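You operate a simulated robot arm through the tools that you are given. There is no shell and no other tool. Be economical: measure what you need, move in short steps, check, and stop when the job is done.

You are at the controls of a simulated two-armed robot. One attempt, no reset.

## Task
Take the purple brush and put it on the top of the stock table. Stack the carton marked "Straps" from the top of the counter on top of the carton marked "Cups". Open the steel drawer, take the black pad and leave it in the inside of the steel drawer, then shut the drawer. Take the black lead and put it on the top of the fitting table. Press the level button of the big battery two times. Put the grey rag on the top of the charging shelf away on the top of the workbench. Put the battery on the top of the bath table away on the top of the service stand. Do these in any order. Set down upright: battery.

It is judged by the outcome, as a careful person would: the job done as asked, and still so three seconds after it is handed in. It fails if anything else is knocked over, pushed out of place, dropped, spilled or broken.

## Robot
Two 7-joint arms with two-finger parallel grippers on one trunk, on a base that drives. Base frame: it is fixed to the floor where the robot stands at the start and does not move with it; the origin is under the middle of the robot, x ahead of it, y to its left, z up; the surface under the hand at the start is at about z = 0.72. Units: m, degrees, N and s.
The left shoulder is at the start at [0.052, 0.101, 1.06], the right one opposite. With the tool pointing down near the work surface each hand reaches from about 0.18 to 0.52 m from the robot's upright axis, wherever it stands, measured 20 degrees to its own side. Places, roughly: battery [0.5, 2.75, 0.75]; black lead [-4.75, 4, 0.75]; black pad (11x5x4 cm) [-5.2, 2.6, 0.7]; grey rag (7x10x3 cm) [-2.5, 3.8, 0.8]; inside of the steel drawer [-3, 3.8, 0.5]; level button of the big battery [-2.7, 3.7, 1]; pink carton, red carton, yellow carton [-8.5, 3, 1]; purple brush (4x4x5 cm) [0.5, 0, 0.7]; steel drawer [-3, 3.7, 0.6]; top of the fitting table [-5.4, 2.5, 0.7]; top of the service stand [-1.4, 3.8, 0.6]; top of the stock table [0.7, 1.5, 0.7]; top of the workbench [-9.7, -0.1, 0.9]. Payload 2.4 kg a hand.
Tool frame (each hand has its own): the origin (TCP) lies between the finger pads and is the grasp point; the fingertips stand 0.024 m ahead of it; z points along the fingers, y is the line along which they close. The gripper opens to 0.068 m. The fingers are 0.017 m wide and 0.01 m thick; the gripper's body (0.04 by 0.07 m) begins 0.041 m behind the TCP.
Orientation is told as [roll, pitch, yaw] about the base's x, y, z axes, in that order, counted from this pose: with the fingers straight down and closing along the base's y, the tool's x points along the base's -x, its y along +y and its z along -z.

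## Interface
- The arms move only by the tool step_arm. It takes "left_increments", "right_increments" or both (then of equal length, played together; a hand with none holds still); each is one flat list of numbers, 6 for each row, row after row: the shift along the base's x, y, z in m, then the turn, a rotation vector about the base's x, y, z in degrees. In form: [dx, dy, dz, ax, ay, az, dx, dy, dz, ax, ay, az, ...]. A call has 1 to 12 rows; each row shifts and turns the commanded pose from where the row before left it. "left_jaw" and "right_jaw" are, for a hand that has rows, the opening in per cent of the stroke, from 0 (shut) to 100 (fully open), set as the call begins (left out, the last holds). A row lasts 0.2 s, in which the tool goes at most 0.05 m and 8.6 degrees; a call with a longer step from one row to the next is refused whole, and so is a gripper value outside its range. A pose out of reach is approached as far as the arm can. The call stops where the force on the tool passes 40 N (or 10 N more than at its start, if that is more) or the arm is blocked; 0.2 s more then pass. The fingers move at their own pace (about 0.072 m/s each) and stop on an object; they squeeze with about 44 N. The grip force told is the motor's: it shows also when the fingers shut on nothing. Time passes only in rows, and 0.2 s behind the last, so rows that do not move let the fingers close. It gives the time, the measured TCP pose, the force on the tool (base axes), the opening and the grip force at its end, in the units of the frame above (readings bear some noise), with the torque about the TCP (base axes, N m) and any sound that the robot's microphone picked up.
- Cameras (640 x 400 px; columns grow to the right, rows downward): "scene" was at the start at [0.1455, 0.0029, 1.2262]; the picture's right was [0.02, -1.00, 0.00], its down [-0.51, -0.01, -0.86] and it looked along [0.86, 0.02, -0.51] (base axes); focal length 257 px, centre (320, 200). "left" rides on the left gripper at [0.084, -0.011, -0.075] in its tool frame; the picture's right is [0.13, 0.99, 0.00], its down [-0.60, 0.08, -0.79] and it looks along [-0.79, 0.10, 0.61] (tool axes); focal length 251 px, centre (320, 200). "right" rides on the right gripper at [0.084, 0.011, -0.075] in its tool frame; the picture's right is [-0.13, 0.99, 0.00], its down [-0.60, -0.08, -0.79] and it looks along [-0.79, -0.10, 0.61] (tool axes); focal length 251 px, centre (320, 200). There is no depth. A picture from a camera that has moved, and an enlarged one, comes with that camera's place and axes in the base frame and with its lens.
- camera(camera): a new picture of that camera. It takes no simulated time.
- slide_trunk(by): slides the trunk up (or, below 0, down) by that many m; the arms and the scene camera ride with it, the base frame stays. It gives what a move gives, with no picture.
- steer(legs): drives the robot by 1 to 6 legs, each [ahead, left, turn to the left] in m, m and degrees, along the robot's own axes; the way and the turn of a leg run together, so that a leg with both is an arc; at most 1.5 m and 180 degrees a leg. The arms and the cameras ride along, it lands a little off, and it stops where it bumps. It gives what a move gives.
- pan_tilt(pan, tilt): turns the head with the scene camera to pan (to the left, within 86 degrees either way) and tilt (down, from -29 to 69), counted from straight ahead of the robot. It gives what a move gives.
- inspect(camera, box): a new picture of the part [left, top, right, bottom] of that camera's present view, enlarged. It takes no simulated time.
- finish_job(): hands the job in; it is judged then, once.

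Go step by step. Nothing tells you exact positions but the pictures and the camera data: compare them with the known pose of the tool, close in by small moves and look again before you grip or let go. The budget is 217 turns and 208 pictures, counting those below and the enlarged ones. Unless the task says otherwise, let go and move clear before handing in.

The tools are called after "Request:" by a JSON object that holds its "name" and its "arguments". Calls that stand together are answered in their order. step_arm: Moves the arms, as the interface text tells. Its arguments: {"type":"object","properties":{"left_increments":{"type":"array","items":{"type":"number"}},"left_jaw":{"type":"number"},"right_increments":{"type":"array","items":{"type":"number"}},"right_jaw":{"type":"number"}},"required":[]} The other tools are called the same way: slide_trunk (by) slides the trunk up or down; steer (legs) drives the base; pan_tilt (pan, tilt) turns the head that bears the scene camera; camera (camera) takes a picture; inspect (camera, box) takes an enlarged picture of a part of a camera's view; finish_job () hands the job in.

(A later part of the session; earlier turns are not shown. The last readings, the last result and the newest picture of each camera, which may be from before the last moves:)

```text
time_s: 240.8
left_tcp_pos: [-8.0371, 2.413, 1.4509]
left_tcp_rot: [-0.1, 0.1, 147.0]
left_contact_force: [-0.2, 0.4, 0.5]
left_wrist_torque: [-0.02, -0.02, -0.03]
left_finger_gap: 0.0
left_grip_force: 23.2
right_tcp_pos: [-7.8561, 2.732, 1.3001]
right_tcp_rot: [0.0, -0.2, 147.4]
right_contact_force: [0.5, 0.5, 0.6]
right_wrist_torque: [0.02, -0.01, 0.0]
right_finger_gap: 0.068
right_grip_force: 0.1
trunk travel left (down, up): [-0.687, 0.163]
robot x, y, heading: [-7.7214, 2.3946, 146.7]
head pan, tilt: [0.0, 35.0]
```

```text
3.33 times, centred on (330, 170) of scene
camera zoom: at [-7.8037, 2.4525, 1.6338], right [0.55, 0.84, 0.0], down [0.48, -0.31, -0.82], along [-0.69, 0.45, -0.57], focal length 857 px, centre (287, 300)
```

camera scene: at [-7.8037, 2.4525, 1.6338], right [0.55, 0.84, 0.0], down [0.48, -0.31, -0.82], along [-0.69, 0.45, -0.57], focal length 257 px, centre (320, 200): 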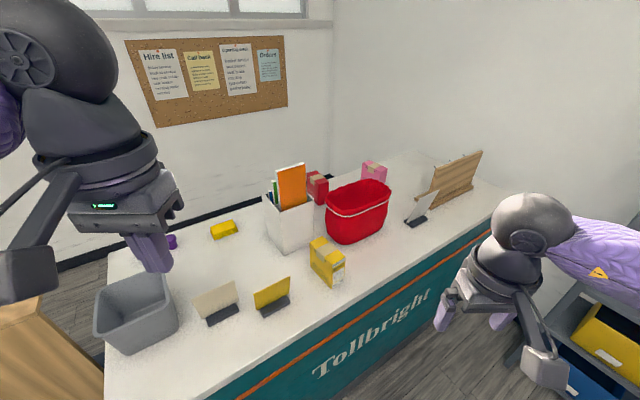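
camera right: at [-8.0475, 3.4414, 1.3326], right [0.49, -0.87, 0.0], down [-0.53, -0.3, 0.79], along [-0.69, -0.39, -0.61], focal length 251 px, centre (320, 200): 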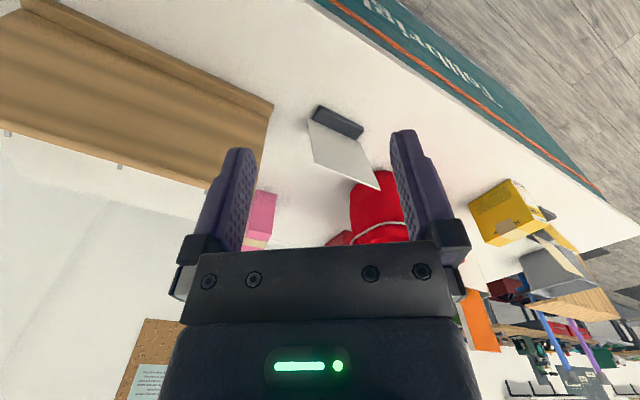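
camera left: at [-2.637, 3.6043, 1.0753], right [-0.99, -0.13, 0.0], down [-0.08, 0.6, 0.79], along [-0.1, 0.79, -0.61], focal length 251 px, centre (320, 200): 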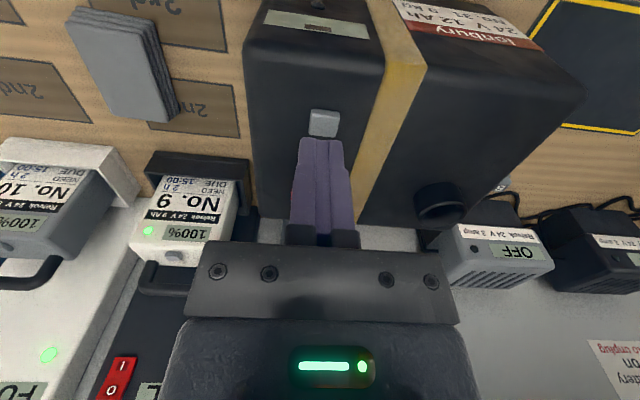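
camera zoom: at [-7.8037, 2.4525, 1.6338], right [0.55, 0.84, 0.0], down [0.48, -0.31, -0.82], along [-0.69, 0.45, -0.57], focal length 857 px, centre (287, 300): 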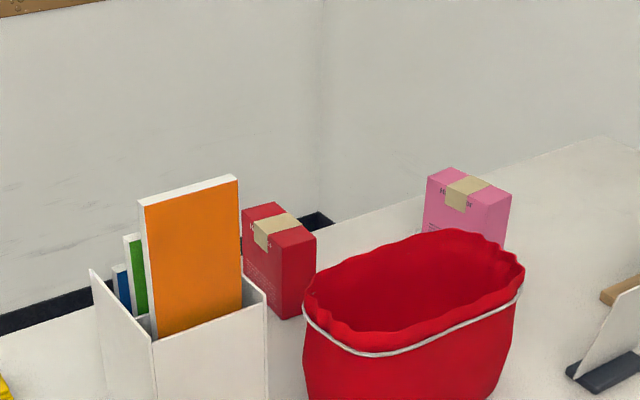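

Request:
{"name": "inspect", "arguments": {"camera": "scene", "box": [300, 155, 350, 205]}}

Request:
{"name": "inspect", "arguments": {"camera": "scene", "box": [350, 145, 400, 195]}}

Request:
{"name": "inspect", "arguments": {"camera": "scene", "box": [295, 225, 355, 295]}}

```text
8.00 times, centred on (325, 180) of scene
camera zoom: at [-7.8037, 2.4525, 1.6338], right [0.55, 0.84, 0.0], down [0.48, -0.31, -0.82], along [-0.69, 0.45, -0.57], focal length 2058 px, centre (280, 360)
```

zoom: 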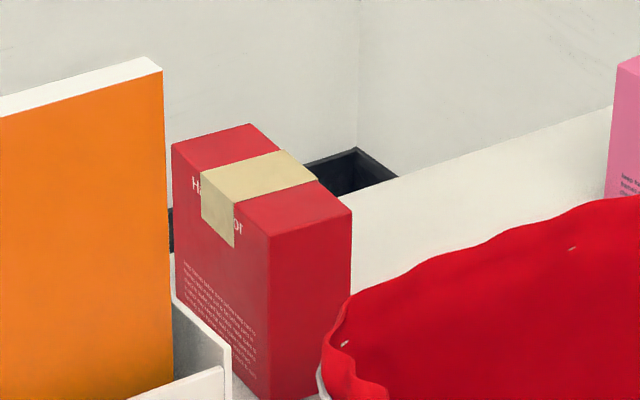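

```text
8.00 times, centred on (375, 170) of scene
camera zoom: at [-7.8037, 2.4525, 1.6338], right [0.55, 0.84, 0.0], down [0.48, -0.31, -0.82], along [-0.69, 0.45, -0.57], focal length 2058 px, centre (-120, 440)
```

zoom: 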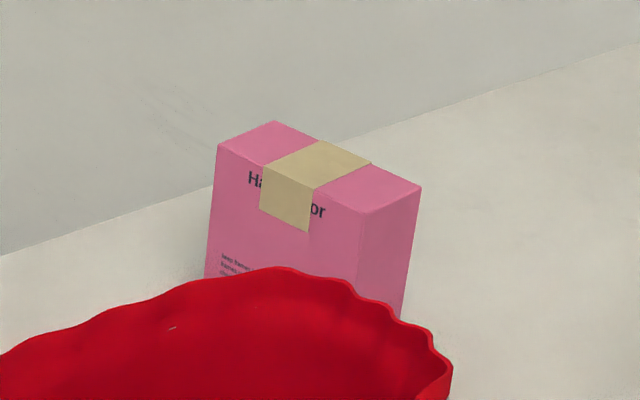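

```text
5.71 times, centred on (325, 260) of scene
camera zoom: at [-7.8037, 2.4525, 1.6338], right [0.55, 0.84, 0.0], down [0.48, -0.31, -0.82], along [-0.69, 0.45, -0.57], focal length 1470 px, centre (291, -143)
```

zoom: 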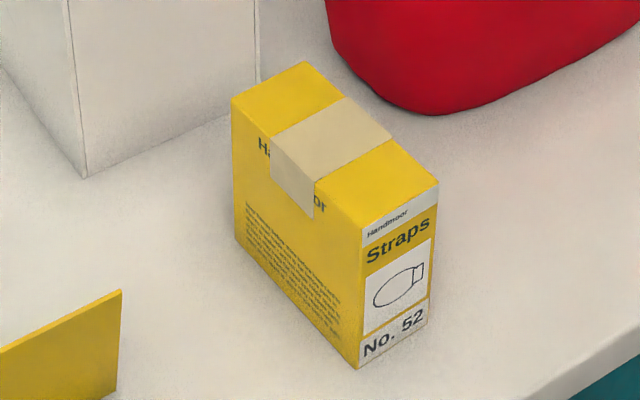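

The end labels of the pink and red cartons face the wall side, so I'll read them from behind the counter (there's room to drive there). First pick up "Straps" from the front: centre about (-8.23, 2.755), top z ≈ 1.10.

Request:
{"name": "steer", "arguments": {"legs": [[0, 0, 33], [0.06, -0.29, 0]]}}

Request:
{"name": "slide_trunk", "arguments": {"by": -0.11}}

Request:
{"name": "pan_tilt", "arguments": {"pan": 0, "tilt": 45}}

Request:
{"name": "camera", "arguments": {"camera": "scene"}}

```text
time_s: 244.4
left_tcp_pos: [-8.054, 2.5295, 1.45]
left_tcp_rot: [0.0, 0.0, 179.6]
left_contact_force: [0.0, 0.4, 0.2]
left_wrist_torque: [0.01, 0.03, 0.01]
left_finger_gap: 0.0
left_grip_force: 23.6
right_tcp_pos: [-8.0727, 2.8976, 1.2992]
right_tcp_rot: [-0.1, 0.0, 179.9]
right_contact_force: [0.4, 0.3, 0.5]
right_wrist_torque: [0.03, -0.03, -0.03]
right_finger_gap: 0.0678
right_grip_force: 0.1
trunk travel left (down, up): [-0.687, 0.163]
robot x, y, heading: [-7.7808, 2.6857, 179.5]
head pan, tilt: [0.0, 35.0]
```

```text
time_s: 245.8
left_tcp_pos: [-8.0537, 2.5286, 1.3419]
left_tcp_rot: [0.1, 0.0, 179.6]
left_contact_force: [-0.6, 0.3, -0.4]
left_wrist_torque: [0.01, -0.03, 0.01]
left_finger_gap: 0.0
left_grip_force: 23.3
right_tcp_pos: [-8.0715, 2.8963, 1.1897]
right_tcp_rot: [0.0, -0.2, 179.9]
right_contact_force: [1.3, -0.5, -0.2]
right_wrist_torque: [0.01, 0.01, 0.0]
right_finger_gap: 0.0676
right_grip_force: 0.1
trunk travel left (down, up): [-0.577, 0.273]
robot x, y, heading: [-7.7784, 2.6859, 179.5]
head pan, tilt: [0.0, 35.0]
```

```text
time_s: 246.6
left_tcp_pos: [-8.0538, 2.5287, 1.3404]
left_tcp_rot: [0.0, 0.0, 179.5]
left_contact_force: [-1.0, -0.4, -0.7]
left_wrist_torque: [-0.03, 0.02, -0.01]
left_finger_gap: 0.0
left_grip_force: 23.7
right_tcp_pos: [-8.0719, 2.8979, 1.1916]
right_tcp_rot: [-0.1, -0.1, 180.0]
right_contact_force: [0.3, -0.2, 0.1]
right_wrist_torque: [-0.01, -0.03, 0.01]
right_finger_gap: 0.068
right_grip_force: 0.1
trunk travel left (down, up): [-0.577, 0.273]
robot x, y, heading: [-7.7768, 2.6848, 179.5]
head pan, tilt: [0.0, 45.0]
```

```text
93 pictures are left
camera scene: at [-7.875, 2.6871, 1.5089], right [0.01, 1.0, 0.0], down [0.71, -0.01, -0.71], along [-0.71, 0.01, -0.71], focal length 257 px, centre (320, 200)
```

scene: 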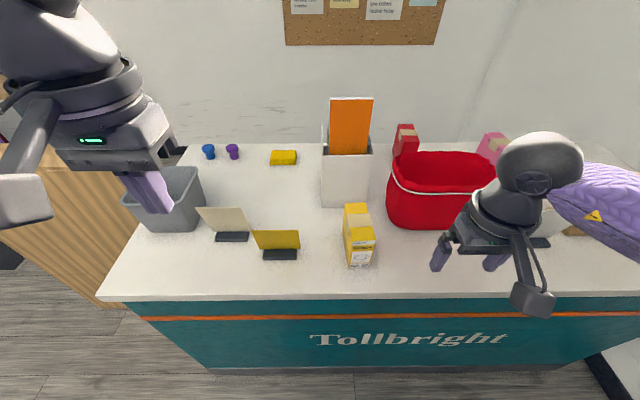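

I move the right hand over the Straps carton.

Request:
{"name": "step_arm", "arguments": {"right_increments": [0, -0.04, 0.02, 0, 0, 0, 0, -0.045, 0.01, 0, 0, 0, 0, -0.045, 0, 0, 0, 0, -0.04, 0, 0, 0, 0, 0, -0.04, 0, 0, 0, 0, 0, -0.04, 0, 0, 0, 0, 0, -0.037, 0, 0, 0, 0, 0, 0, 0, 0, 0, 0, 0]}}

Request:
{"name": "camera", "arguments": {"camera": "right"}}

Request:
{"name": "inspect", "arguments": {"camera": "scene", "box": [290, 130, 440, 280]}}

```text
time_s: 248.4
left_tcp_pos: [-8.0536, 2.5288, 1.3407]
left_tcp_rot: [-0.1, 0.0, 179.5]
left_contact_force: [-0.6, 0.2, -0.3]
left_wrist_torque: [-0.03, -0.02, -0.01]
left_finger_gap: 0.0
left_grip_force: 23.5
right_tcp_pos: [-8.2289, 2.7661, 1.2226]
right_tcp_rot: [0.0, -0.2, -179.9]
right_contact_force: [0.0, -0.1, -0.7]
right_wrist_torque: [-0.03, -0.01, 0.01]
right_finger_gap: 0.068
right_grip_force: 0.0
trunk travel left (down, up): [-0.577, 0.273]
robot x, y, heading: [-7.7799, 2.685, 179.3]
head pan, tilt: [0.0, 45.0]
```

```text
92 pictures are left
camera right: at [-8.1427, 2.7571, 1.2963], right [-0.13, -0.99, 0.0], down [-0.6, 0.08, 0.8], along [-0.79, 0.1, -0.61], focal length 251 px, centre (320, 200)
```

right: 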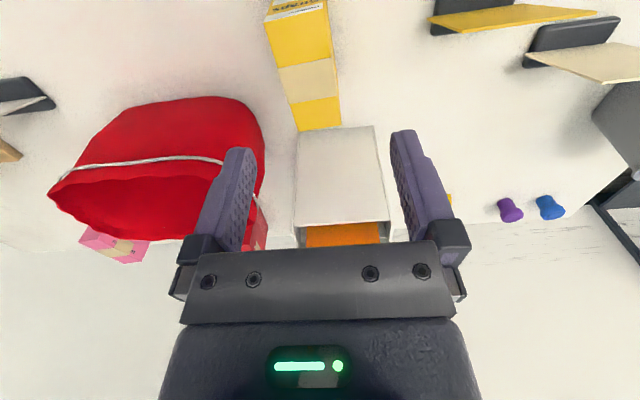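

```text
2.67 times, centred on (365, 205) of scene
camera zoom: at [-7.8748, 2.6875, 1.5089], right [0.01, 1.0, 0.0], down [0.71, -0.01, -0.71], along [-0.71, 0.01, -0.71], focal length 686 px, centre (200, 187)
```

zoom: 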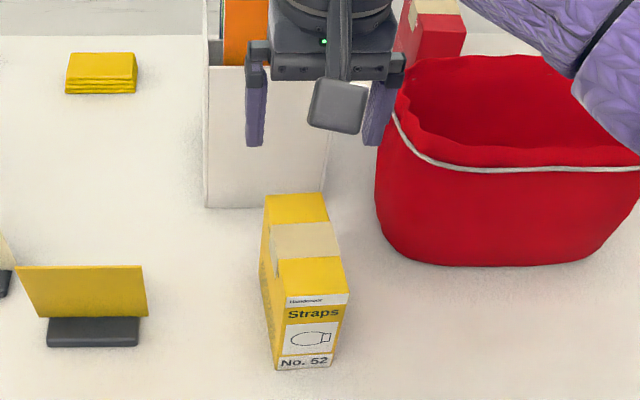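

Carton centre ≈ (-8.228, 2.776), 5 cm thick. Shift 1 cm and descend.

Request:
{"name": "step_arm", "arguments": {"right_increments": [0, 0.01, -0.03, 0, 0, 0, 0, 0, -0.04, 0, 0, 0, 0, 0, -0.03, 0, 0, 0, 0, 0, 0, 0, 0, 0]}}

Request:
{"name": "camera", "arguments": {"camera": "right"}}

Request:
{"name": "inspect", "arguments": {"camera": "scene", "box": [290, 130, 440, 280]}}

```text
time_s: 249.4
left_tcp_pos: [-8.0534, 2.5281, 1.3406]
left_tcp_rot: [0.0, 0.0, 179.5]
left_contact_force: [0.1, -0.4, -0.7]
left_wrist_torque: [0.02, -0.02, -0.01]
left_finger_gap: 0.0002
left_grip_force: 23.7
right_tcp_pos: [-8.2308, 2.7768, 1.1189]
right_tcp_rot: [0.0, -0.1, 180.0]
right_contact_force: [0.4, 0.0, -0.2]
right_wrist_torque: [-0.01, -0.01, -0.02]
right_finger_gap: 0.068
right_grip_force: 0.0
trunk travel left (down, up): [-0.577, 0.273]
robot x, y, heading: [-7.7795, 2.6872, 179.4]
head pan, tilt: [0.0, 45.0]
```

```text
90 pictures are left
camera right: at [-8.1467, 2.7667, 1.1936], right [-0.13, -0.99, 0.0], down [-0.6, 0.08, 0.79], along [-0.79, 0.1, -0.61], focal length 251 px, centre (320, 200)
```

right: 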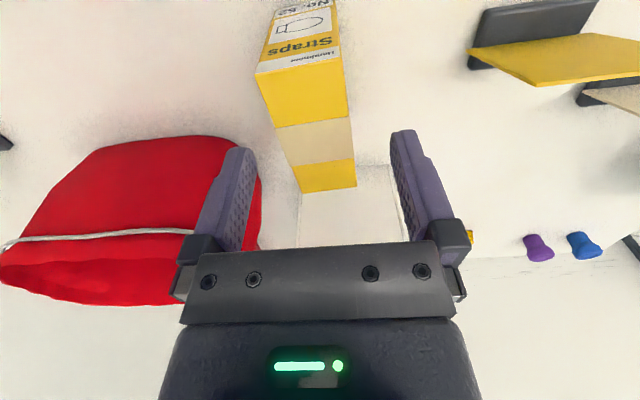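

```text
2.67 times, centred on (365, 205) of scene
camera zoom: at [-7.875, 2.6869, 1.5089], right [0.01, 1.0, 0.0], down [0.71, -0.01, -0.71], along [-0.71, 0.01, -0.71], focal length 686 px, centre (200, 187)
```

zoom: 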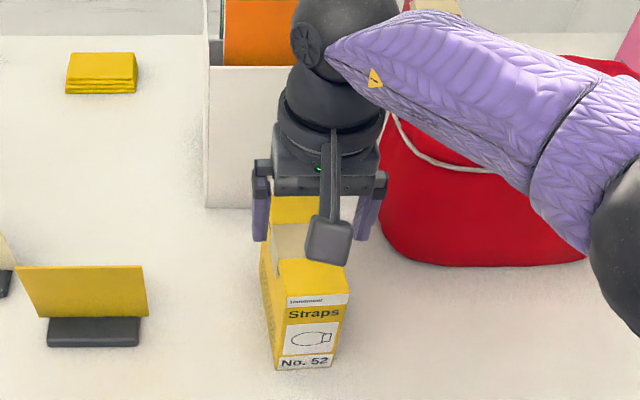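

Request:
{"name": "step_arm", "arguments": {"right_increments": [0.001, -0.003, -0.02, 0, 0, 0, 0, 0, -0.02, 0, 0, 0, 0, 0, -0.016, 0, 0, 0, 0, 0, 0, 0, 0, 0]}}

Request:
{"name": "step_arm", "arguments": {"right_increments": [0, 0, 0, 0, 0, 0, 0, 0, 0, 0, 0, 0, 0, 0, 0, 0, 0, 0], "right_jaw": 0}}

Request:
{"name": "camera", "arguments": {"camera": "right"}}

```text
time_s: 250.4
left_tcp_pos: [-8.0536, 2.5285, 1.3412]
left_tcp_rot: [0.0, 0.0, 179.5]
left_contact_force: [0.5, 0.8, 0.2]
left_wrist_torque: [-0.04, 0.0, 0.0]
left_finger_gap: 0.0001
left_grip_force: 24.0
right_tcp_pos: [-8.2296, 2.7733, 1.0645]
right_tcp_rot: [0.0, -0.1, 179.9]
right_contact_force: [-0.6, 0.1, -0.4]
right_wrist_torque: [0.0, 0.02, 0.0]
right_finger_gap: 0.0677
right_grip_force: 0.0
trunk travel left (down, up): [-0.577, 0.273]
robot x, y, heading: [-7.7826, 2.6831, 179.4]
head pan, tilt: [0.0, 45.0]
```

```text
time_s: 251.2
left_tcp_pos: [-8.0541, 2.5283, 1.3405]
left_tcp_rot: [0.0, -0.1, 179.4]
left_contact_force: [0.9, -0.4, 0.0]
left_wrist_torque: [-0.03, -0.01, -0.01]
left_finger_gap: 0.0001
left_grip_force: 23.3
right_tcp_pos: [-8.2288, 2.7738, 1.0654]
right_tcp_rot: [-0.1, -0.1, 179.9]
right_contact_force: [0.5, -0.2, 0.5]
right_wrist_torque: [0.01, 0.0, 0.01]
right_finger_gap: 0.0
right_grip_force: 23.8
trunk travel left (down, up): [-0.577, 0.273]
robot x, y, heading: [-7.7827, 2.6874, 179.2]
head pan, tilt: [0.0, 45.0]
```

```text
88 pictures are left
camera right: at [-8.1448, 2.7647, 1.1392], right [-0.13, -0.99, 0.0], down [-0.6, 0.08, 0.79], along [-0.79, 0.1, -0.61], focal length 251 px, centre (320, 200)
```

right: 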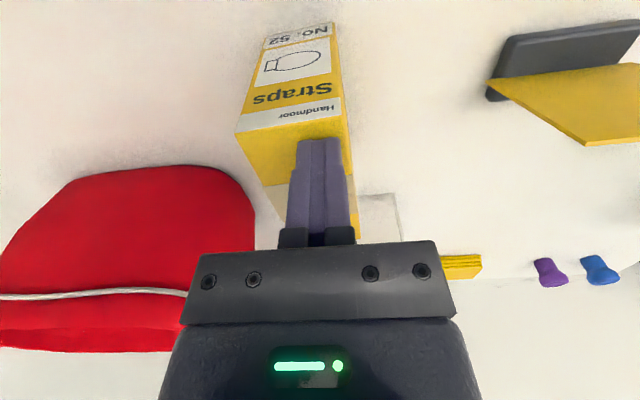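

The carton's top is lower than I took it (about 1.03; counter ≈ 0.91), so its centre is near (-8.284, 2.788). I rise, open, roll forward and re-approach.

Request:
{"name": "step_arm", "arguments": {"right_increments": [0, 0, 0.045, 0, 0, 0, 0, 0, 0.045, 0, 0, 0, 0, 0, 0.045, 0, 0, 0, 0, 0, 0, 0, 0, 0], "right_jaw": 0}}

Request:
{"name": "steer", "arguments": {"legs": [[0.07, -0.01, 0.6]]}}

Request:
{"name": "slide_trunk", "arguments": {"by": -0.06}}

Request:
{"name": "step_arm", "arguments": {"right_increments": [0, 0, 0, 0, 0, 0, 0, 0, 0, 0, 0, 0, 0, 0, 0, 0, 0, 0], "right_jaw": 100}}

Request:
{"name": "camera", "arguments": {"camera": "right"}}

Request:
{"name": "camera", "arguments": {"camera": "scene"}}

```text
time_s: 252.2
left_tcp_pos: [-8.054, 2.529, 1.3406]
left_tcp_rot: [-0.1, 0.1, 179.5]
left_contact_force: [-1.0, 0.1, 0.7]
left_wrist_torque: [0.01, 0.01, -0.01]
left_finger_gap: 0.0
left_grip_force: 23.9
right_tcp_pos: [-8.2279, 2.7733, 1.2004]
right_tcp_rot: [0.0, 0.0, 179.9]
right_contact_force: [0.1, -0.7, -0.6]
right_wrist_torque: [0.01, 0.0, -0.01]
right_finger_gap: 0.0002
right_grip_force: 23.6
trunk travel left (down, up): [-0.577, 0.273]
robot x, y, heading: [-7.7808, 2.686, 179.4]
head pan, tilt: [0.0, 45.0]
```

```text
time_s: 253.2
left_tcp_pos: [-8.1222, 2.5369, 1.3401]
left_tcp_rot: [0.0, 0.1, -179.9]
left_contact_force: [-0.1, -0.4, -0.9]
left_wrist_torque: [0.03, -0.05, 0.0]
left_finger_gap: 0.0
left_grip_force: 23.1
right_tcp_pos: [-8.2991, 2.7789, 1.1999]
right_tcp_rot: [0.0, 0.0, -179.3]
right_contact_force: [0.5, 0.3, -0.6]
right_wrist_torque: [0.02, -0.02, -0.02]
right_finger_gap: 0.0
right_grip_force: 23.7
trunk travel left (down, up): [-0.577, 0.273]
robot x, y, heading: [-7.8476, 2.6999, 179.9]
head pan, tilt: [0.0, 45.0]
```

```text
time_s: 254.2
left_tcp_pos: [-8.121, 2.5355, 1.282]
left_tcp_rot: [0.0, 0.1, -179.8]
left_contact_force: [-0.3, -0.8, -0.1]
left_wrist_torque: [-0.03, -0.02, 0.0]
left_finger_gap: 0.0
left_grip_force: 24.1
right_tcp_pos: [-8.2975, 2.7786, 1.1408]
right_tcp_rot: [0.0, -0.2, -179.5]
right_contact_force: [-0.9, -0.3, 0.0]
right_wrist_torque: [-0.02, 0.0, 0.01]
right_finger_gap: 0.0001
right_grip_force: 23.3
trunk travel left (down, up): [-0.517, 0.333]
robot x, y, heading: [-7.8472, 2.6971, 180.1]
head pan, tilt: [0.0, 45.0]
```

```text
time_s: 255.0
left_tcp_pos: [-8.1221, 2.536, 1.2818]
left_tcp_rot: [0.0, 0.0, -179.9]
left_contact_force: [-0.1, 0.8, 0.3]
left_wrist_torque: [0.01, 0.02, 0.01]
left_finger_gap: 0.0
left_grip_force: 23.2
right_tcp_pos: [-8.2979, 2.7782, 1.1403]
right_tcp_rot: [0.1, 0.0, -179.5]
right_contact_force: [0.3, -1.3, -0.2]
right_wrist_torque: [0.01, 0.04, -0.01]
right_finger_gap: 0.0679
right_grip_force: 0.1
trunk travel left (down, up): [-0.517, 0.333]
robot x, y, heading: [-7.8458, 2.6957, 180.2]
head pan, tilt: [0.0, 45.0]
```

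```text
87 pictures are left
camera right: at [-8.2131, 2.7703, 1.2147], right [-0.12, -0.99, 0.0], down [-0.6, 0.07, 0.79], along [-0.79, 0.1, -0.61], focal length 251 px, centre (320, 200)
```

right: 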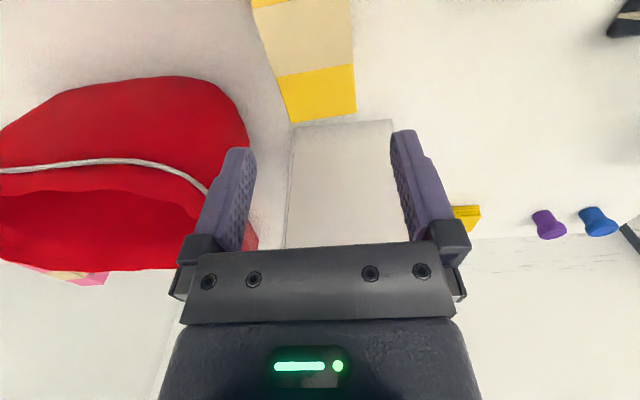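

```text
86 pictures are left
camera scene: at [-7.948, 2.6961, 1.4487], right [0.0, 1.0, 0.0], down [0.71, 0.0, -0.71], along [-0.71, 0.0, -0.71], focal length 257 px, centre (320, 200)
```

scene: 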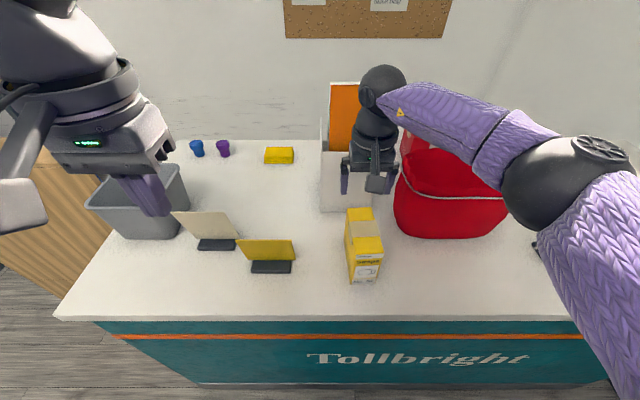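

Both cameras agree: carton centre (-8.28, 2.785), top 1.03. Move over and descend.

Request:
{"name": "step_arm", "arguments": {"right_increments": [0.017, 0.006, -0.03, 0, 0, 0, 0, 0, -0.04, 0, 0, 0, 0, 0, -0.015, 0, 0, 0, 0, 0, 0, 0, 0, 0]}}

Request:
{"name": "camera", "arguments": {"camera": "right"}}

Request:
{"name": "inspect", "arguments": {"camera": "scene", "box": [300, 140, 430, 290]}}

```text
time_s: 256.0
left_tcp_pos: [-8.122, 2.5366, 1.2804]
left_tcp_rot: [0.0, 0.0, -180.0]
left_contact_force: [-0.4, -0.4, 0.8]
left_wrist_torque: [0.0, 0.02, 0.03]
left_finger_gap: 0.0001
left_grip_force: 23.6
right_tcp_pos: [-8.2793, 2.7856, 1.0553]
right_tcp_rot: [0.0, -0.1, -179.5]
right_contact_force: [-0.5, -0.3, 0.0]
right_wrist_torque: [-0.02, 0.0, 0.04]
right_finger_gap: 0.068
right_grip_force: 0.0
trunk travel left (down, up): [-0.517, 0.333]
robot x, y, heading: [-7.8484, 2.6988, 179.9]
head pan, tilt: [0.0, 45.0]
```

```text
85 pictures are left
camera right: at [-8.1949, 2.7771, 1.1299], right [-0.12, -0.99, 0.0], down [-0.6, 0.07, 0.79], along [-0.79, 0.1, -0.61], focal length 251 px, centre (320, 200)
```

right: 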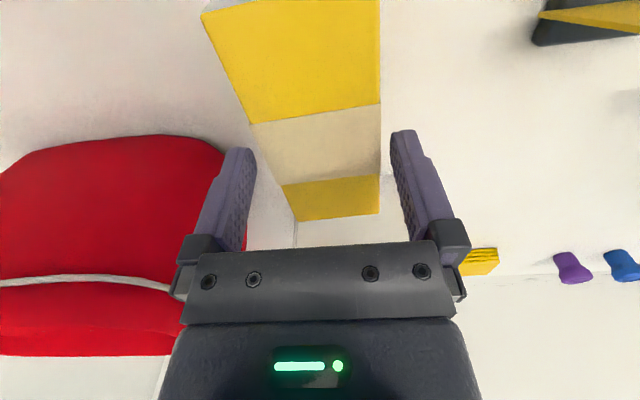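

```text
2.67 times, centred on (365, 215) of scene
camera zoom: at [-7.9481, 2.6961, 1.4487], right [0.0, 1.0, 0.0], down [0.71, 0.0, -0.71], along [-0.71, 0.0, -0.71], focal length 686 px, centre (200, 160)
```

zoom: 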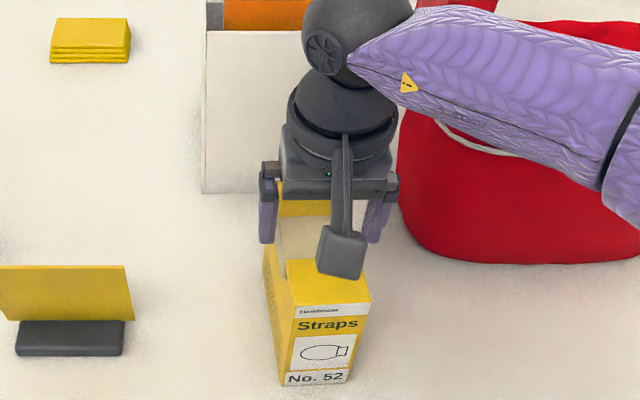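

Clearance is small (carton ≈ 6 cm); the two views differ by a few mm, so I shift 4 mm to -y and descend gently.

Request:
{"name": "step_arm", "arguments": {"right_increments": [0, -0.004, 0, 0, 0, 0, 0, 0, -0.004, 0, 0, 0, 0, 0, -0.003, 0, 0, 0, 0, 0, -0.003, 0, 0, 0, 0, 0, -0.003, 0, 0, 0]}}

Request:
{"name": "inspect", "arguments": {"camera": "right", "box": [200, 60, 460, 240]}}

```text
time_s: 257.2
left_tcp_pos: [-8.1223, 2.5374, 1.2819]
left_tcp_rot: [0.0, 0.0, -179.9]
left_contact_force: [-0.6, 0.3, -1.0]
left_wrist_torque: [-0.05, 0.0, -0.04]
left_finger_gap: 0.0001
left_grip_force: 23.3
right_tcp_pos: [-8.2815, 2.7809, 1.043]
right_tcp_rot: [0.0, -0.1, -179.5]
right_contact_force: [0.2, -0.5, 1.3]
right_wrist_torque: [-0.02, 0.0, 0.03]
right_finger_gap: 0.0679
right_grip_force: 0.1
trunk travel left (down, up): [-0.517, 0.333]
robot x, y, heading: [-7.849, 2.6955, 180.2]
head pan, tilt: [0.0, 45.0]
```

```text
2.22 times, centred on (330, 150) of right
camera zoom: at [-8.1953, 2.7716, 1.1166], right [-0.12, -0.99, 0.0], down [-0.6, 0.07, 0.79], along [-0.79, 0.1, -0.61], focal length 559 px, centre (298, 311)
```

zoom: 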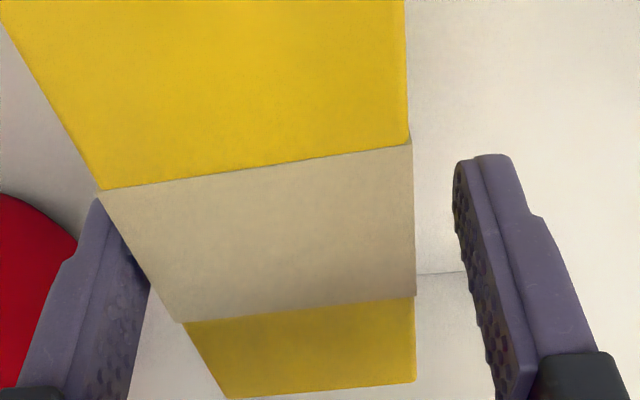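

The fingers now straddle the carton; more room on the -y side, so I re-centre by 4 mm and go down.

Request:
{"name": "step_arm", "arguments": {"right_increments": [0, 0.004, -0.004, 0, 0, 0, 0, 0, -0.012, 0, 0, 0, 0, 0, -0.016, 0, 0, 0, 0, 0, -0.014, 0, 0, 0, 0, 0, 0, 0, 0, 0]}}

Request:
{"name": "step_arm", "arguments": {"right_increments": [0, 0, 0, 0, 0, 0, 0, 0, 0, 0, 0, 0, 0, 0, 0, 0, 0, 0], "right_jaw": 0}}

Request:
{"name": "camera", "arguments": {"camera": "right"}}

```text
time_s: 258.4
left_tcp_pos: [-8.1192, 2.5372, 1.281]
left_tcp_rot: [0.0, 0.1, -179.9]
left_contact_force: [0.2, 0.5, -0.3]
left_wrist_torque: [0.0, 0.01, -0.02]
left_finger_gap: 0.0
left_grip_force: 23.8
right_tcp_pos: [-8.2801, 2.7854, 0.9991]
right_tcp_rot: [0.1, -0.4, -179.6]
right_contact_force: [-8.4, 2.8, 36.6]
right_wrist_torque: [0.03, -0.5, 0.01]
right_finger_gap: 0.0681
right_grip_force: 0.0
trunk travel left (down, up): [-0.517, 0.333]
robot x, y, heading: [-7.8487, 2.6941, 180.3]
head pan, tilt: [0.0, 45.0]
```

```text
time_s: 258.9
left_tcp_pos: [-8.1199, 2.5356, 1.2812]
left_tcp_rot: [0.0, 0.0, -180.0]
left_contact_force: [-0.1, 0.6, 0.2]
left_wrist_torque: [-0.01, 0.04, -0.02]
left_finger_gap: 0.0001
left_grip_force: 23.2
right_tcp_pos: [-8.2812, 2.7839, 0.9979]
right_tcp_rot: [0.2, -0.5, -179.5]
right_contact_force: [3.4, -0.6, 17.3]
right_wrist_torque: [0.5, -0.92, -0.07]
right_finger_gap: 0.0555
right_grip_force: 42.6
trunk travel left (down, up): [-0.517, 0.333]
robot x, y, heading: [-7.849, 2.6964, 179.7]
head pan, tilt: [0.0, 45.0]
stopped in row 2 (right hand): the force on the tool passed its limit at 48 N (the readings are from after the stop); the commanded pose is now the measured one
```

```text
82 pictures are left
camera right: at [-8.1951, 2.7763, 1.0725], right [-0.12, -0.99, 0.01], down [-0.6, 0.08, 0.8], along [-0.79, 0.09, -0.6], focal length 251 px, centre (320, 200)
```

right: 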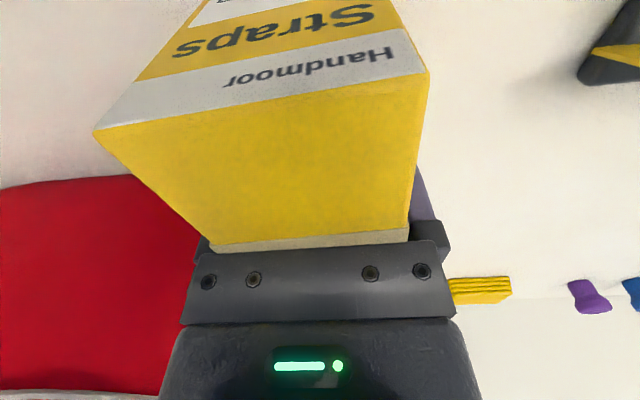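

Gripped (55 mm), palm resting on the top. Lift.

Request:
{"name": "step_arm", "arguments": {"right_increments": [0, 0, 0.015, 0, 0, 0, 0, 0, 0.03, 0, 0, 0, 0, 0, 0.04, 0, 0, 0, 0, 0, 0.04, 0, 0, 0, 0, 0, 0.04, 0, 0, 0, 0, 0, 0.04, 0, 0, 0]}}

Request:
{"name": "camera", "arguments": {"camera": "right"}}

Request:
{"name": "camera", "arguments": {"camera": "scene"}}

```text
time_s: 260.3
left_tcp_pos: [-8.1224, 2.5358, 1.2806]
left_tcp_rot: [0.0, 0.0, -179.9]
left_contact_force: [0.5, 0.4, 0.3]
left_wrist_torque: [0.0, -0.01, 0.01]
left_finger_gap: 0.0
left_grip_force: 23.1
right_tcp_pos: [-8.281, 2.7817, 1.2051]
right_tcp_rot: [0.1, -0.5, -179.4]
right_contact_force: [0.0, -0.1, -1.6]
right_wrist_torque: [0.03, 0.04, 0.02]
right_finger_gap: 0.0552
right_grip_force: 43.5
trunk travel left (down, up): [-0.517, 0.333]
robot x, y, heading: [-7.8509, 2.6977, 180.0]
head pan, tilt: [0.0, 45.0]
```

```text
81 pictures are left
camera right: at [-8.1958, 2.7735, 1.2791], right [-0.12, -0.99, 0.0], down [-0.6, 0.07, 0.8], along [-0.79, 0.09, -0.6], focal length 251 px, centre (320, 200)
```

right: 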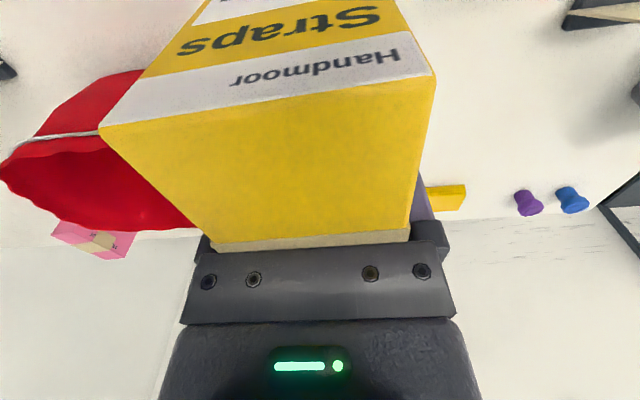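

```text
80 pictures are left
camera scene: at [-7.9482, 2.696, 1.4487], right [0.0, 1.0, 0.0], down [0.71, 0.0, -0.71], along [-0.71, 0.0, -0.71], focal length 257 px, centre (320, 200)
```

scene: 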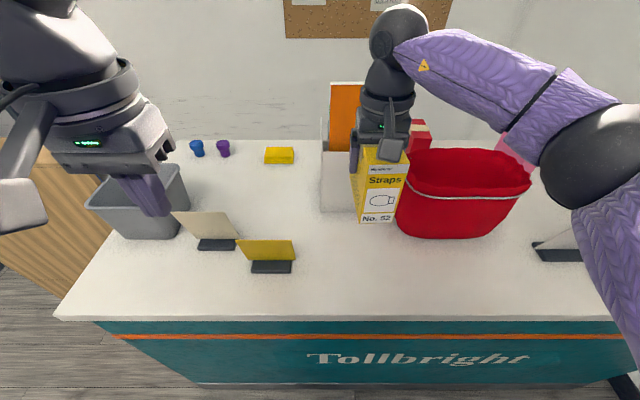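

Held well. Retract and drive round the cabinet to the back of the counter.

Request:
{"name": "step_arm", "arguments": {"right_increments": [0.04, 0, 0, 0, 0, 0, 0.04, 0.01, 0, 0, 0, 0, 0.04, 0.02, 0, 0, 0, 0, 0.02, 0.02, 0, 0, 0, 0]}}

Request:
{"name": "steer", "arguments": {"legs": [[-0.45, 0, 0], [0, 1.5, 0], [0, 0.35, 0], [1.1, 0, 0]]}}

Request:
{"name": "pan_tilt", "arguments": {"pan": -55, "tilt": 25}}

Request:
{"name": "camera", "arguments": {"camera": "scene"}}

```text
time_s: 261.3
left_tcp_pos: [-8.1209, 2.5367, 1.2804]
left_tcp_rot: [0.1, 0.0, -179.8]
left_contact_force: [0.3, 0.1, 0.4]
left_wrist_torque: [-0.01, -0.01, -0.01]
left_finger_gap: 0.0
left_grip_force: 23.8
right_tcp_pos: [-8.1416, 2.8369, 1.2036]
right_tcp_rot: [0.0, -0.3, -179.5]
right_contact_force: [-0.9, -0.4, -2.2]
right_wrist_torque: [0.0, 0.05, -0.01]
right_finger_gap: 0.0552
right_grip_force: 44.1
trunk travel left (down, up): [-0.517, 0.333]
robot x, y, heading: [-7.8498, 2.6979, 180.1]
head pan, tilt: [0.0, 45.0]
```

```text
time_s: 278.0
left_tcp_pos: [-8.8311, 0.7628, 1.2808]
left_tcp_rot: [0.1, 0.2, 178.2]
left_contact_force: [-0.6, 0.1, 0.3]
left_wrist_torque: [0.0, -0.02, -0.04]
left_finger_gap: 0.0
left_grip_force: 23.8
right_tcp_pos: [-8.8405, 1.0624, 1.2025]
right_tcp_rot: [0.1, -0.3, 178.8]
right_contact_force: [0.4, 0.2, -2.2]
right_wrist_torque: [-0.02, 0.01, -0.01]
right_finger_gap: 0.0546
right_grip_force: 43.4
trunk travel left (down, up): [-0.517, 0.333]
robot x, y, heading: [-8.5514, 0.9134, 178.1]
head pan, tilt: [0.0, 45.0]
```

```text
time_s: 279.2
left_tcp_pos: [-8.832, 0.7625, 1.2809]
left_tcp_rot: [0.0, 0.0, 178.3]
left_contact_force: [0.8, 0.2, -0.5]
left_wrist_torque: [-0.01, 0.01, 0.0]
left_finger_gap: 0.0001
left_grip_force: 23.7
right_tcp_pos: [-8.8417, 1.0622, 1.2022]
right_tcp_rot: [0.0, -0.3, 178.6]
right_contact_force: [0.6, -0.1, -0.9]
right_wrist_torque: [-0.01, 0.03, 0.01]
right_finger_gap: 0.0547
right_grip_force: 43.0
trunk travel left (down, up): [-0.517, 0.333]
robot x, y, heading: [-8.5565, 0.9113, 178.0]
head pan, tilt: [-55.0, 25.0]
```

```text
79 pictures are left
camera scene: at [-8.6217, 0.9907, 1.4793], right [0.84, 0.55, 0.0], down [0.23, -0.35, -0.91], along [-0.49, 0.76, -0.42], focal length 257 px, centre (320, 200)
```

scene: 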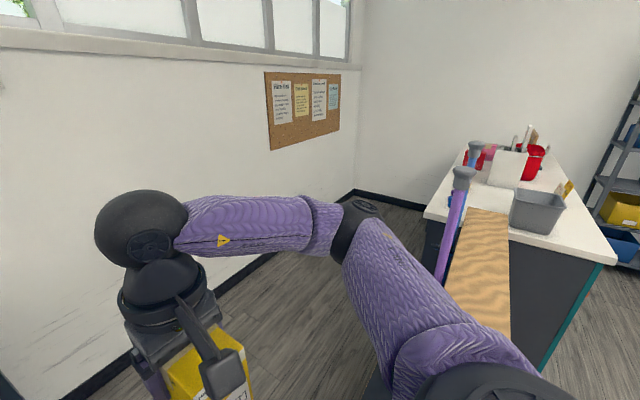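

There's clear space behind the counter. I drive in between the bench and cabinet, then along the wall, and turn to face the counter.

Request:
{"name": "steer", "arguments": {"legs": [[0.65, 0, 1.9], [0.2, -0.5, 0], [0, -1.2, 0]]}}

Request:
{"name": "pan_tilt", "arguments": {"pan": -80, "tilt": 30}}

Request:
{"name": "camera", "arguments": {"camera": "scene"}}

```text
time_s: 291.3
left_tcp_pos: [-9.6716, 2.4756, 1.2812]
left_tcp_rot: [0.0, 0.0, -179.4]
left_contact_force: [0.7, -0.4, 0.1]
left_wrist_torque: [0.01, 0.01, 0.02]
left_finger_gap: 0.0
left_grip_force: 23.5
right_tcp_pos: [-9.6936, 2.775, 1.2035]
right_tcp_rot: [0.1, -0.4, -178.9]
right_contact_force: [0.0, -0.3, -1.6]
right_wrist_torque: [0.0, -0.03, 0.04]
right_finger_gap: 0.0549
right_grip_force: 43.6
trunk travel left (down, up): [-0.517, 0.333]
robot x, y, heading: [-9.4006, 2.6354, -179.5]
head pan, tilt: [-55.0, 25.0]
```

```text
time_s: 292.2
left_tcp_pos: [-9.6713, 2.4746, 1.2814]
left_tcp_rot: [0.0, 0.0, -179.3]
left_contact_force: [-0.3, -0.4, 0.6]
left_wrist_torque: [0.02, -0.01, -0.01]
left_finger_gap: 0.0001
left_grip_force: 23.9
right_tcp_pos: [-9.6944, 2.774, 1.204]
right_tcp_rot: [0.1, -0.4, -178.8]
right_contact_force: [0.6, -0.6, -2.0]
right_wrist_torque: [0.02, 0.01, 0.01]
right_finger_gap: 0.0547
right_grip_force: 44.1
trunk travel left (down, up): [-0.517, 0.333]
robot x, y, heading: [-9.399, 2.635, -179.3]
head pan, tilt: [-80.0, 30.0]
```

```text
78 pictures are left
camera scene: at [-9.4352, 2.7267, 1.4714], right [0.98, 0.18, 0.0], down [0.09, -0.49, -0.87], along [-0.16, 0.85, -0.5], focal length 257 px, centre (320, 200)
```

scene: 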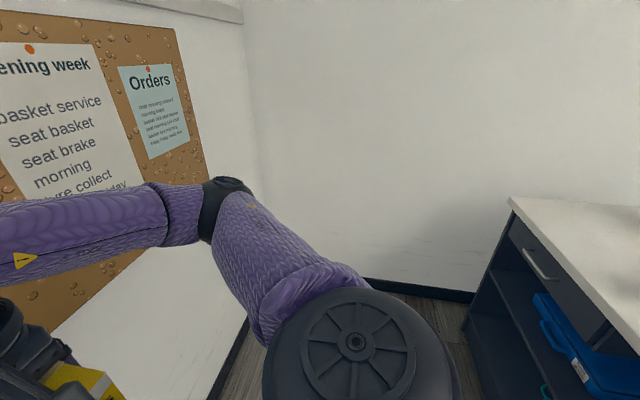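

Turn around to face the counter from behind.

Request:
{"name": "steer", "arguments": {"legs": [[0, 0, -90], [0, 0, -89.5]]}}

Request:
{"name": "pan_tilt", "arguments": {"pan": 0, "tilt": 35}}

Request:
{"name": "camera", "arguments": {"camera": "scene"}}

Request:
{"name": "inspect", "arguments": {"camera": "scene", "box": [100, 120, 320, 260]}}

```text
time_s: 300.2
left_tcp_pos: [-9.1268, 2.7963, 1.2804]
left_tcp_rot: [0.1, -0.1, 0.1]
left_contact_force: [-0.7, -0.7, -0.7]
left_wrist_torque: [-0.03, -0.01, -0.01]
left_finger_gap: 0.0001
left_grip_force: 24.0
right_tcp_pos: [-9.1087, 2.4956, 1.2039]
right_tcp_rot: [0.1, -0.4, 0.5]
right_contact_force: [-0.2, -0.4, -2.0]
right_wrist_torque: [0.01, -0.01, -0.02]
right_finger_gap: 0.0549
right_grip_force: 44.1
trunk travel left (down, up): [-0.517, 0.333]
robot x, y, heading: [-9.3979, 2.6378, 0.2]
head pan, tilt: [-80.0, 30.0]
```

```text
time_s: 301.8
left_tcp_pos: [-9.1281, 2.7965, 1.2799]
left_tcp_rot: [0.0, 0.0, 0.1]
left_contact_force: [-0.4, 0.0, -0.6]
left_wrist_torque: [-0.01, -0.02, -0.01]
left_finger_gap: 0.0
left_grip_force: 23.5
right_tcp_pos: [-9.1081, 2.4955, 1.2033]
right_tcp_rot: [0.1, -0.5, 0.6]
right_contact_force: [-1.2, -0.7, -2.4]
right_wrist_torque: [-0.03, -0.02, -0.02]
right_finger_gap: 0.0548
right_grip_force: 43.9
trunk travel left (down, up): [-0.517, 0.333]
robot x, y, heading: [-9.402, 2.6385, -0.2]
head pan, tilt: [0.0, 35.0]
```

```text
77 pictures are left
camera scene: at [-9.2922, 2.6378, 1.4636], right [0.0, -1.0, 0.0], down [-0.57, 0.0, -0.82], along [0.82, 0.0, -0.57], focal length 257 px, centre (320, 200)
```

scene: 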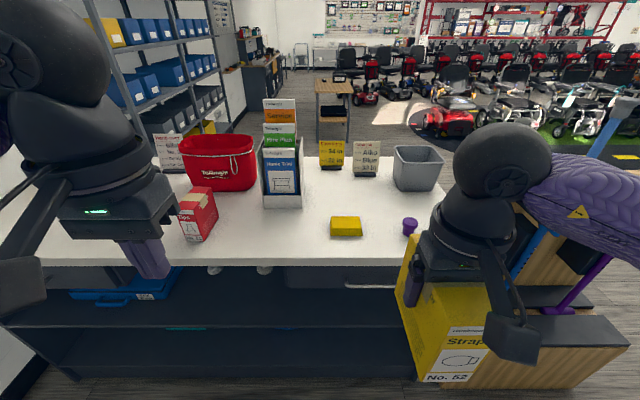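

```text
2.86 times, centred on (210, 190) of scene
camera zoom: at [-9.2922, 2.6378, 1.4636], right [0.0, -1.0, 0.0], down [-0.57, 0.0, -0.82], along [0.82, 0.0, -0.57], focal length 735 px, centre (634, 229)
```

zoom: 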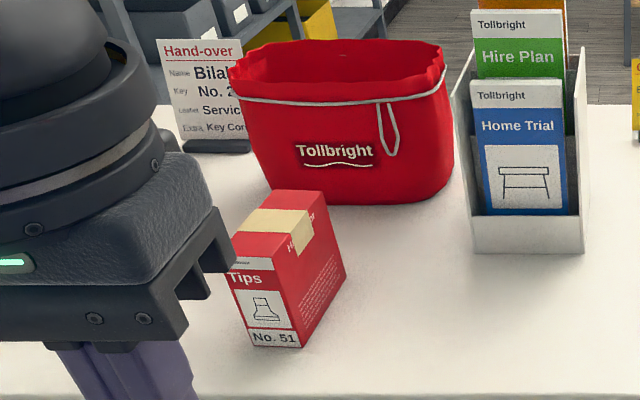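

Red is "Tips"; pink should be "Cups". Strafe left to face the pink carton and read it.

Request:
{"name": "steer", "arguments": {"legs": [[0, 0.7, 0]]}}

Request:
{"name": "camera", "arguments": {"camera": "scene"}}

Request:
{"name": "inspect", "arguments": {"camera": "scene", "box": [270, 140, 400, 270]}}

```text
time_s: 305.6
left_tcp_pos: [-9.1316, 3.4961, 1.2802]
left_tcp_rot: [0.0, -0.1, 0.5]
left_contact_force: [0.1, -0.2, 0.1]
left_wrist_torque: [0.02, 0.0, 0.01]
left_finger_gap: 0.0
left_grip_force: 23.9
right_tcp_pos: [-9.1099, 3.195, 1.2026]
right_tcp_rot: [0.1, -0.4, 1.0]
right_contact_force: [-0.7, 0.3, -2.4]
right_wrist_torque: [0.0, 0.0, 0.04]
right_finger_gap: 0.0549
right_grip_force: 44.1
trunk travel left (down, up): [-0.517, 0.333]
robot x, y, heading: [-9.4005, 3.3312, 0.7]
head pan, tilt: [0.0, 35.0]
```

```text
75 pictures are left
camera scene: at [-9.2946, 3.3357, 1.4635], right [0.01, -1.0, 0.0], down [-0.57, 0.0, -0.82], along [0.82, 0.01, -0.57], focal length 257 px, centre (320, 200)
```

scene: 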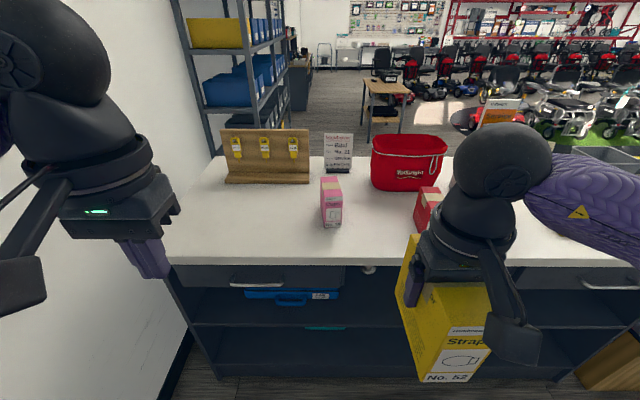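

```text
3.08 times, centred on (335, 205) of scene
camera zoom: at [-9.2946, 3.3357, 1.4635], right [0.01, -1.0, 0.0], down [-0.57, 0.0, -0.82], along [0.82, 0.01, -0.57], focal length 791 px, centre (274, 185)
```

zoom: 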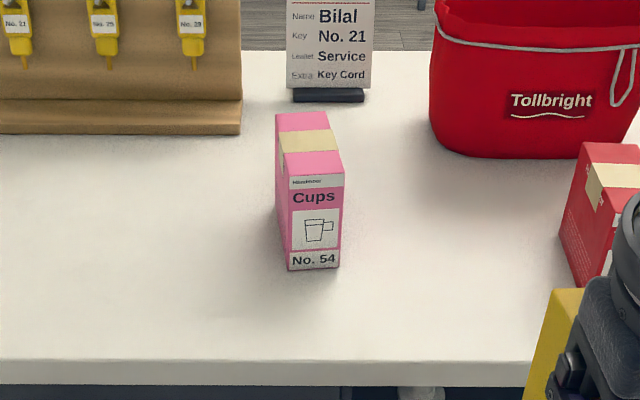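

Pink is "Cups", centre about (-8.602, 3.308), yaw ≈ 5°, top ≈ 1.035. I drive in and bring Straps above it.

Request:
{"name": "steer", "arguments": {"legs": [[0.32, 0.02, -0.7]]}}

Request:
{"name": "pan_tilt", "arguments": {"pan": 0, "tilt": 45}}

Request:
{"name": "camera", "arguments": {"camera": "scene"}}

```text
time_s: 307.7
left_tcp_pos: [-8.8169, 3.5145, 1.2807]
left_tcp_rot: [0.0, 0.0, 0.3]
left_contact_force: [1.0, -0.1, -0.7]
left_wrist_torque: [0.0, 0.02, 0.01]
left_finger_gap: 0.0001
left_grip_force: 23.8
right_tcp_pos: [-8.7957, 3.2156, 1.2031]
right_tcp_rot: [0.1, -0.4, 1.0]
right_contact_force: [0.4, 0.2, -1.6]
right_wrist_torque: [0.01, -0.02, 0.03]
right_finger_gap: 0.0548
right_grip_force: 43.9
trunk travel left (down, up): [-0.517, 0.333]
robot x, y, heading: [-9.0888, 3.352, 0.2]
head pan, tilt: [0.0, 35.0]
```

```text
time_s: 308.4
left_tcp_pos: [-8.8174, 3.5155, 1.2814]
left_tcp_rot: [0.0, 0.0, 0.4]
left_contact_force: [0.0, 0.3, 0.5]
left_wrist_torque: [0.04, -0.02, 0.01]
left_finger_gap: 0.0002
left_grip_force: 23.0
right_tcp_pos: [-8.7957, 3.2158, 1.2028]
right_tcp_rot: [0.1, -0.4, 0.8]
right_contact_force: [-0.1, -0.4, -3.0]
right_wrist_torque: [-0.02, 0.02, 0.01]
right_finger_gap: 0.0548
right_grip_force: 43.9
trunk travel left (down, up): [-0.517, 0.333]
robot x, y, heading: [-9.0895, 3.3573, 0.5]
head pan, tilt: [0.0, 45.0]
```

```text
73 pictures are left
camera scene: at [-8.9879, 3.3565, 1.4488], right [0.0, -1.0, 0.0], down [-0.71, 0.0, -0.71], along [0.71, 0.0, -0.71], focal length 257 px, centre (320, 200)
```

scene: 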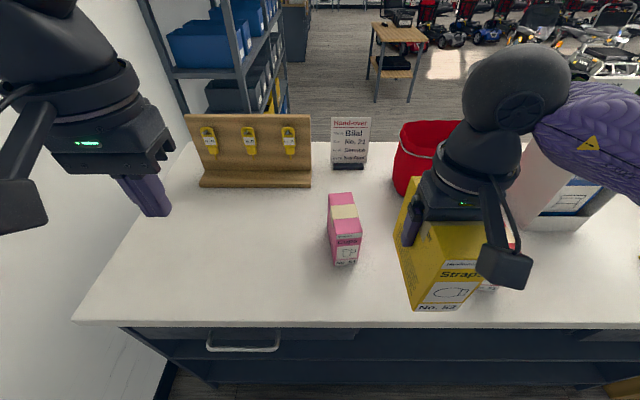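

Request:
{"name": "step_arm", "arguments": {"right_increments": [0.035, 0.018, 0.01, 0, 0, 1, 0.037, 0.018, 0, 0, 0, 1, 0.038, 0.018, 0, 0, 0, 0, 0.038, 0.018, 0, 0, 0, 0, 0.038, 0.018, 0, 0, 0, 0, 0, 0, -0.03, 0, 0, 0, 0, 0, 0, 0, 0, 0]}}

Request:
{"name": "camera", "arguments": {"camera": "scene"}}

Request:
{"name": "camera", "arguments": {"camera": "left"}}

```text
time_s: 310.0
left_tcp_pos: [-8.8187, 3.5154, 1.2815]
left_tcp_rot: [0.0, 0.1, 0.4]
left_contact_force: [0.4, 0.4, 0.6]
left_wrist_torque: [0.0, 0.03, -0.02]
left_finger_gap: 0.0
left_grip_force: 24.0
right_tcp_pos: [-8.6201, 3.305, 1.1824]
right_tcp_rot: [0.1, -0.4, 2.8]
right_contact_force: [-0.4, -0.4, -1.9]
right_wrist_torque: [0.0, -0.01, 0.01]
right_finger_gap: 0.0549
right_grip_force: 43.9
right hand out of reach, approached as far as the arm can: row 5
trunk travel left (down, up): [-0.517, 0.333]
robot x, y, heading: [-9.0884, 3.352, 0.4]
head pan, tilt: [0.0, 45.0]
```

```text
72 pictures are left
camera scene: at [-8.9881, 3.3569, 1.4487], right [0.0, -1.0, 0.0], down [-0.71, 0.0, -0.71], along [0.71, 0.0, -0.71], focal length 257 px, centre (320, 200)
```

scene: 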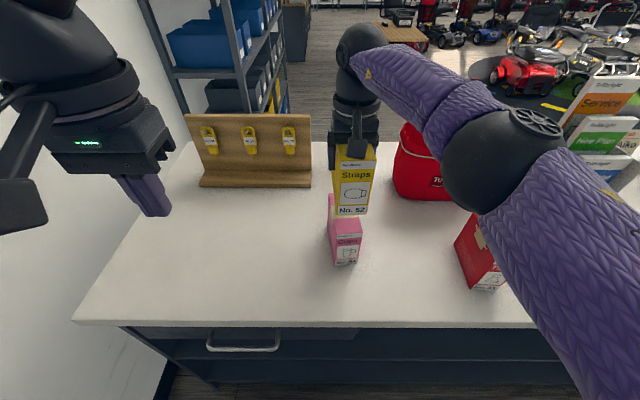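

```text
71 pictures are left
camera left: at [-8.9018, 3.5043, 1.3555], right [-0.14, 0.99, 0.0], down [0.6, 0.08, 0.79], along [0.79, 0.11, -0.61], focal length 251 px, centre (320, 200)
```

left: 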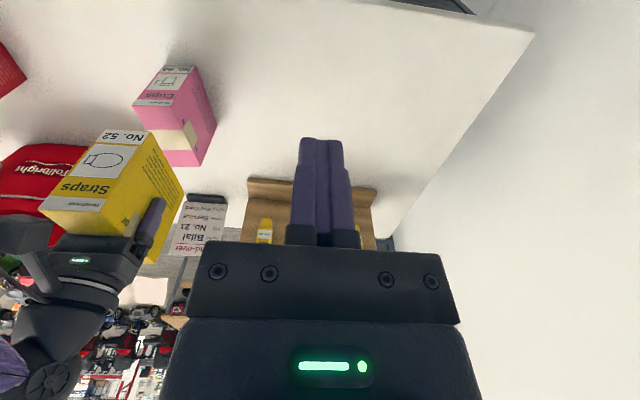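

Straps is aligned over Cups (edges within ~5 mm). Lower gently.

Request:
{"name": "step_arm", "arguments": {"right_increments": [0, 0, -0.025, 0, 0, 0, 0, 0, -0.015, 0, 0, 0, 0, 0, -0.008, 0, 0, 0, 0, 0, 0, 0, 0, 0]}}

Request:
{"name": "inspect", "arguments": {"camera": "scene", "box": [280, 120, 420, 280]}}

```text
time_s: 311.0
left_tcp_pos: [-8.817, 3.5147, 1.2805]
left_tcp_rot: [0.0, 0.1, 0.3]
left_contact_force: [-0.2, -0.5, -0.5]
left_wrist_torque: [-0.02, 0.0, -0.05]
left_finger_gap: 0.0001
left_grip_force: 23.9
right_tcp_pos: [-8.618, 3.3043, 1.1341]
right_tcp_rot: [0.1, -0.4, 2.8]
right_contact_force: [-0.1, -0.1, -1.1]
right_wrist_torque: [-0.02, 0.02, -0.04]
right_finger_gap: 0.055
right_grip_force: 44.1
trunk travel left (down, up): [-0.517, 0.333]
robot x, y, heading: [-9.0901, 3.3541, 0.3]
head pan, tilt: [0.0, 45.0]
```

```text
2.50 times, centred on (350, 200) of scene
camera zoom: at [-8.9878, 3.3566, 1.4487], right [0.0, -1.0, 0.0], down [-0.71, 0.0, -0.71], along [0.71, 0.0, -0.71], focal length 643 px, centre (245, 200)
```

zoom: 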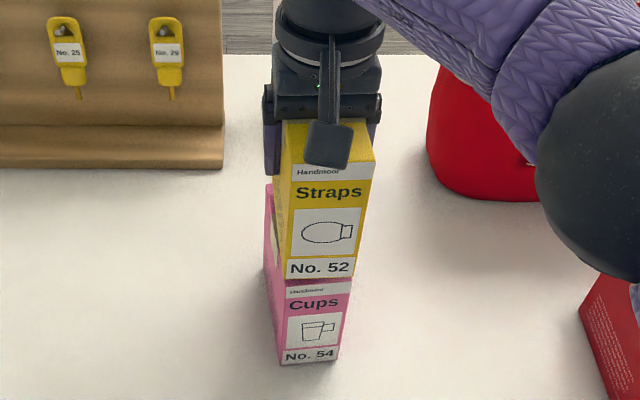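

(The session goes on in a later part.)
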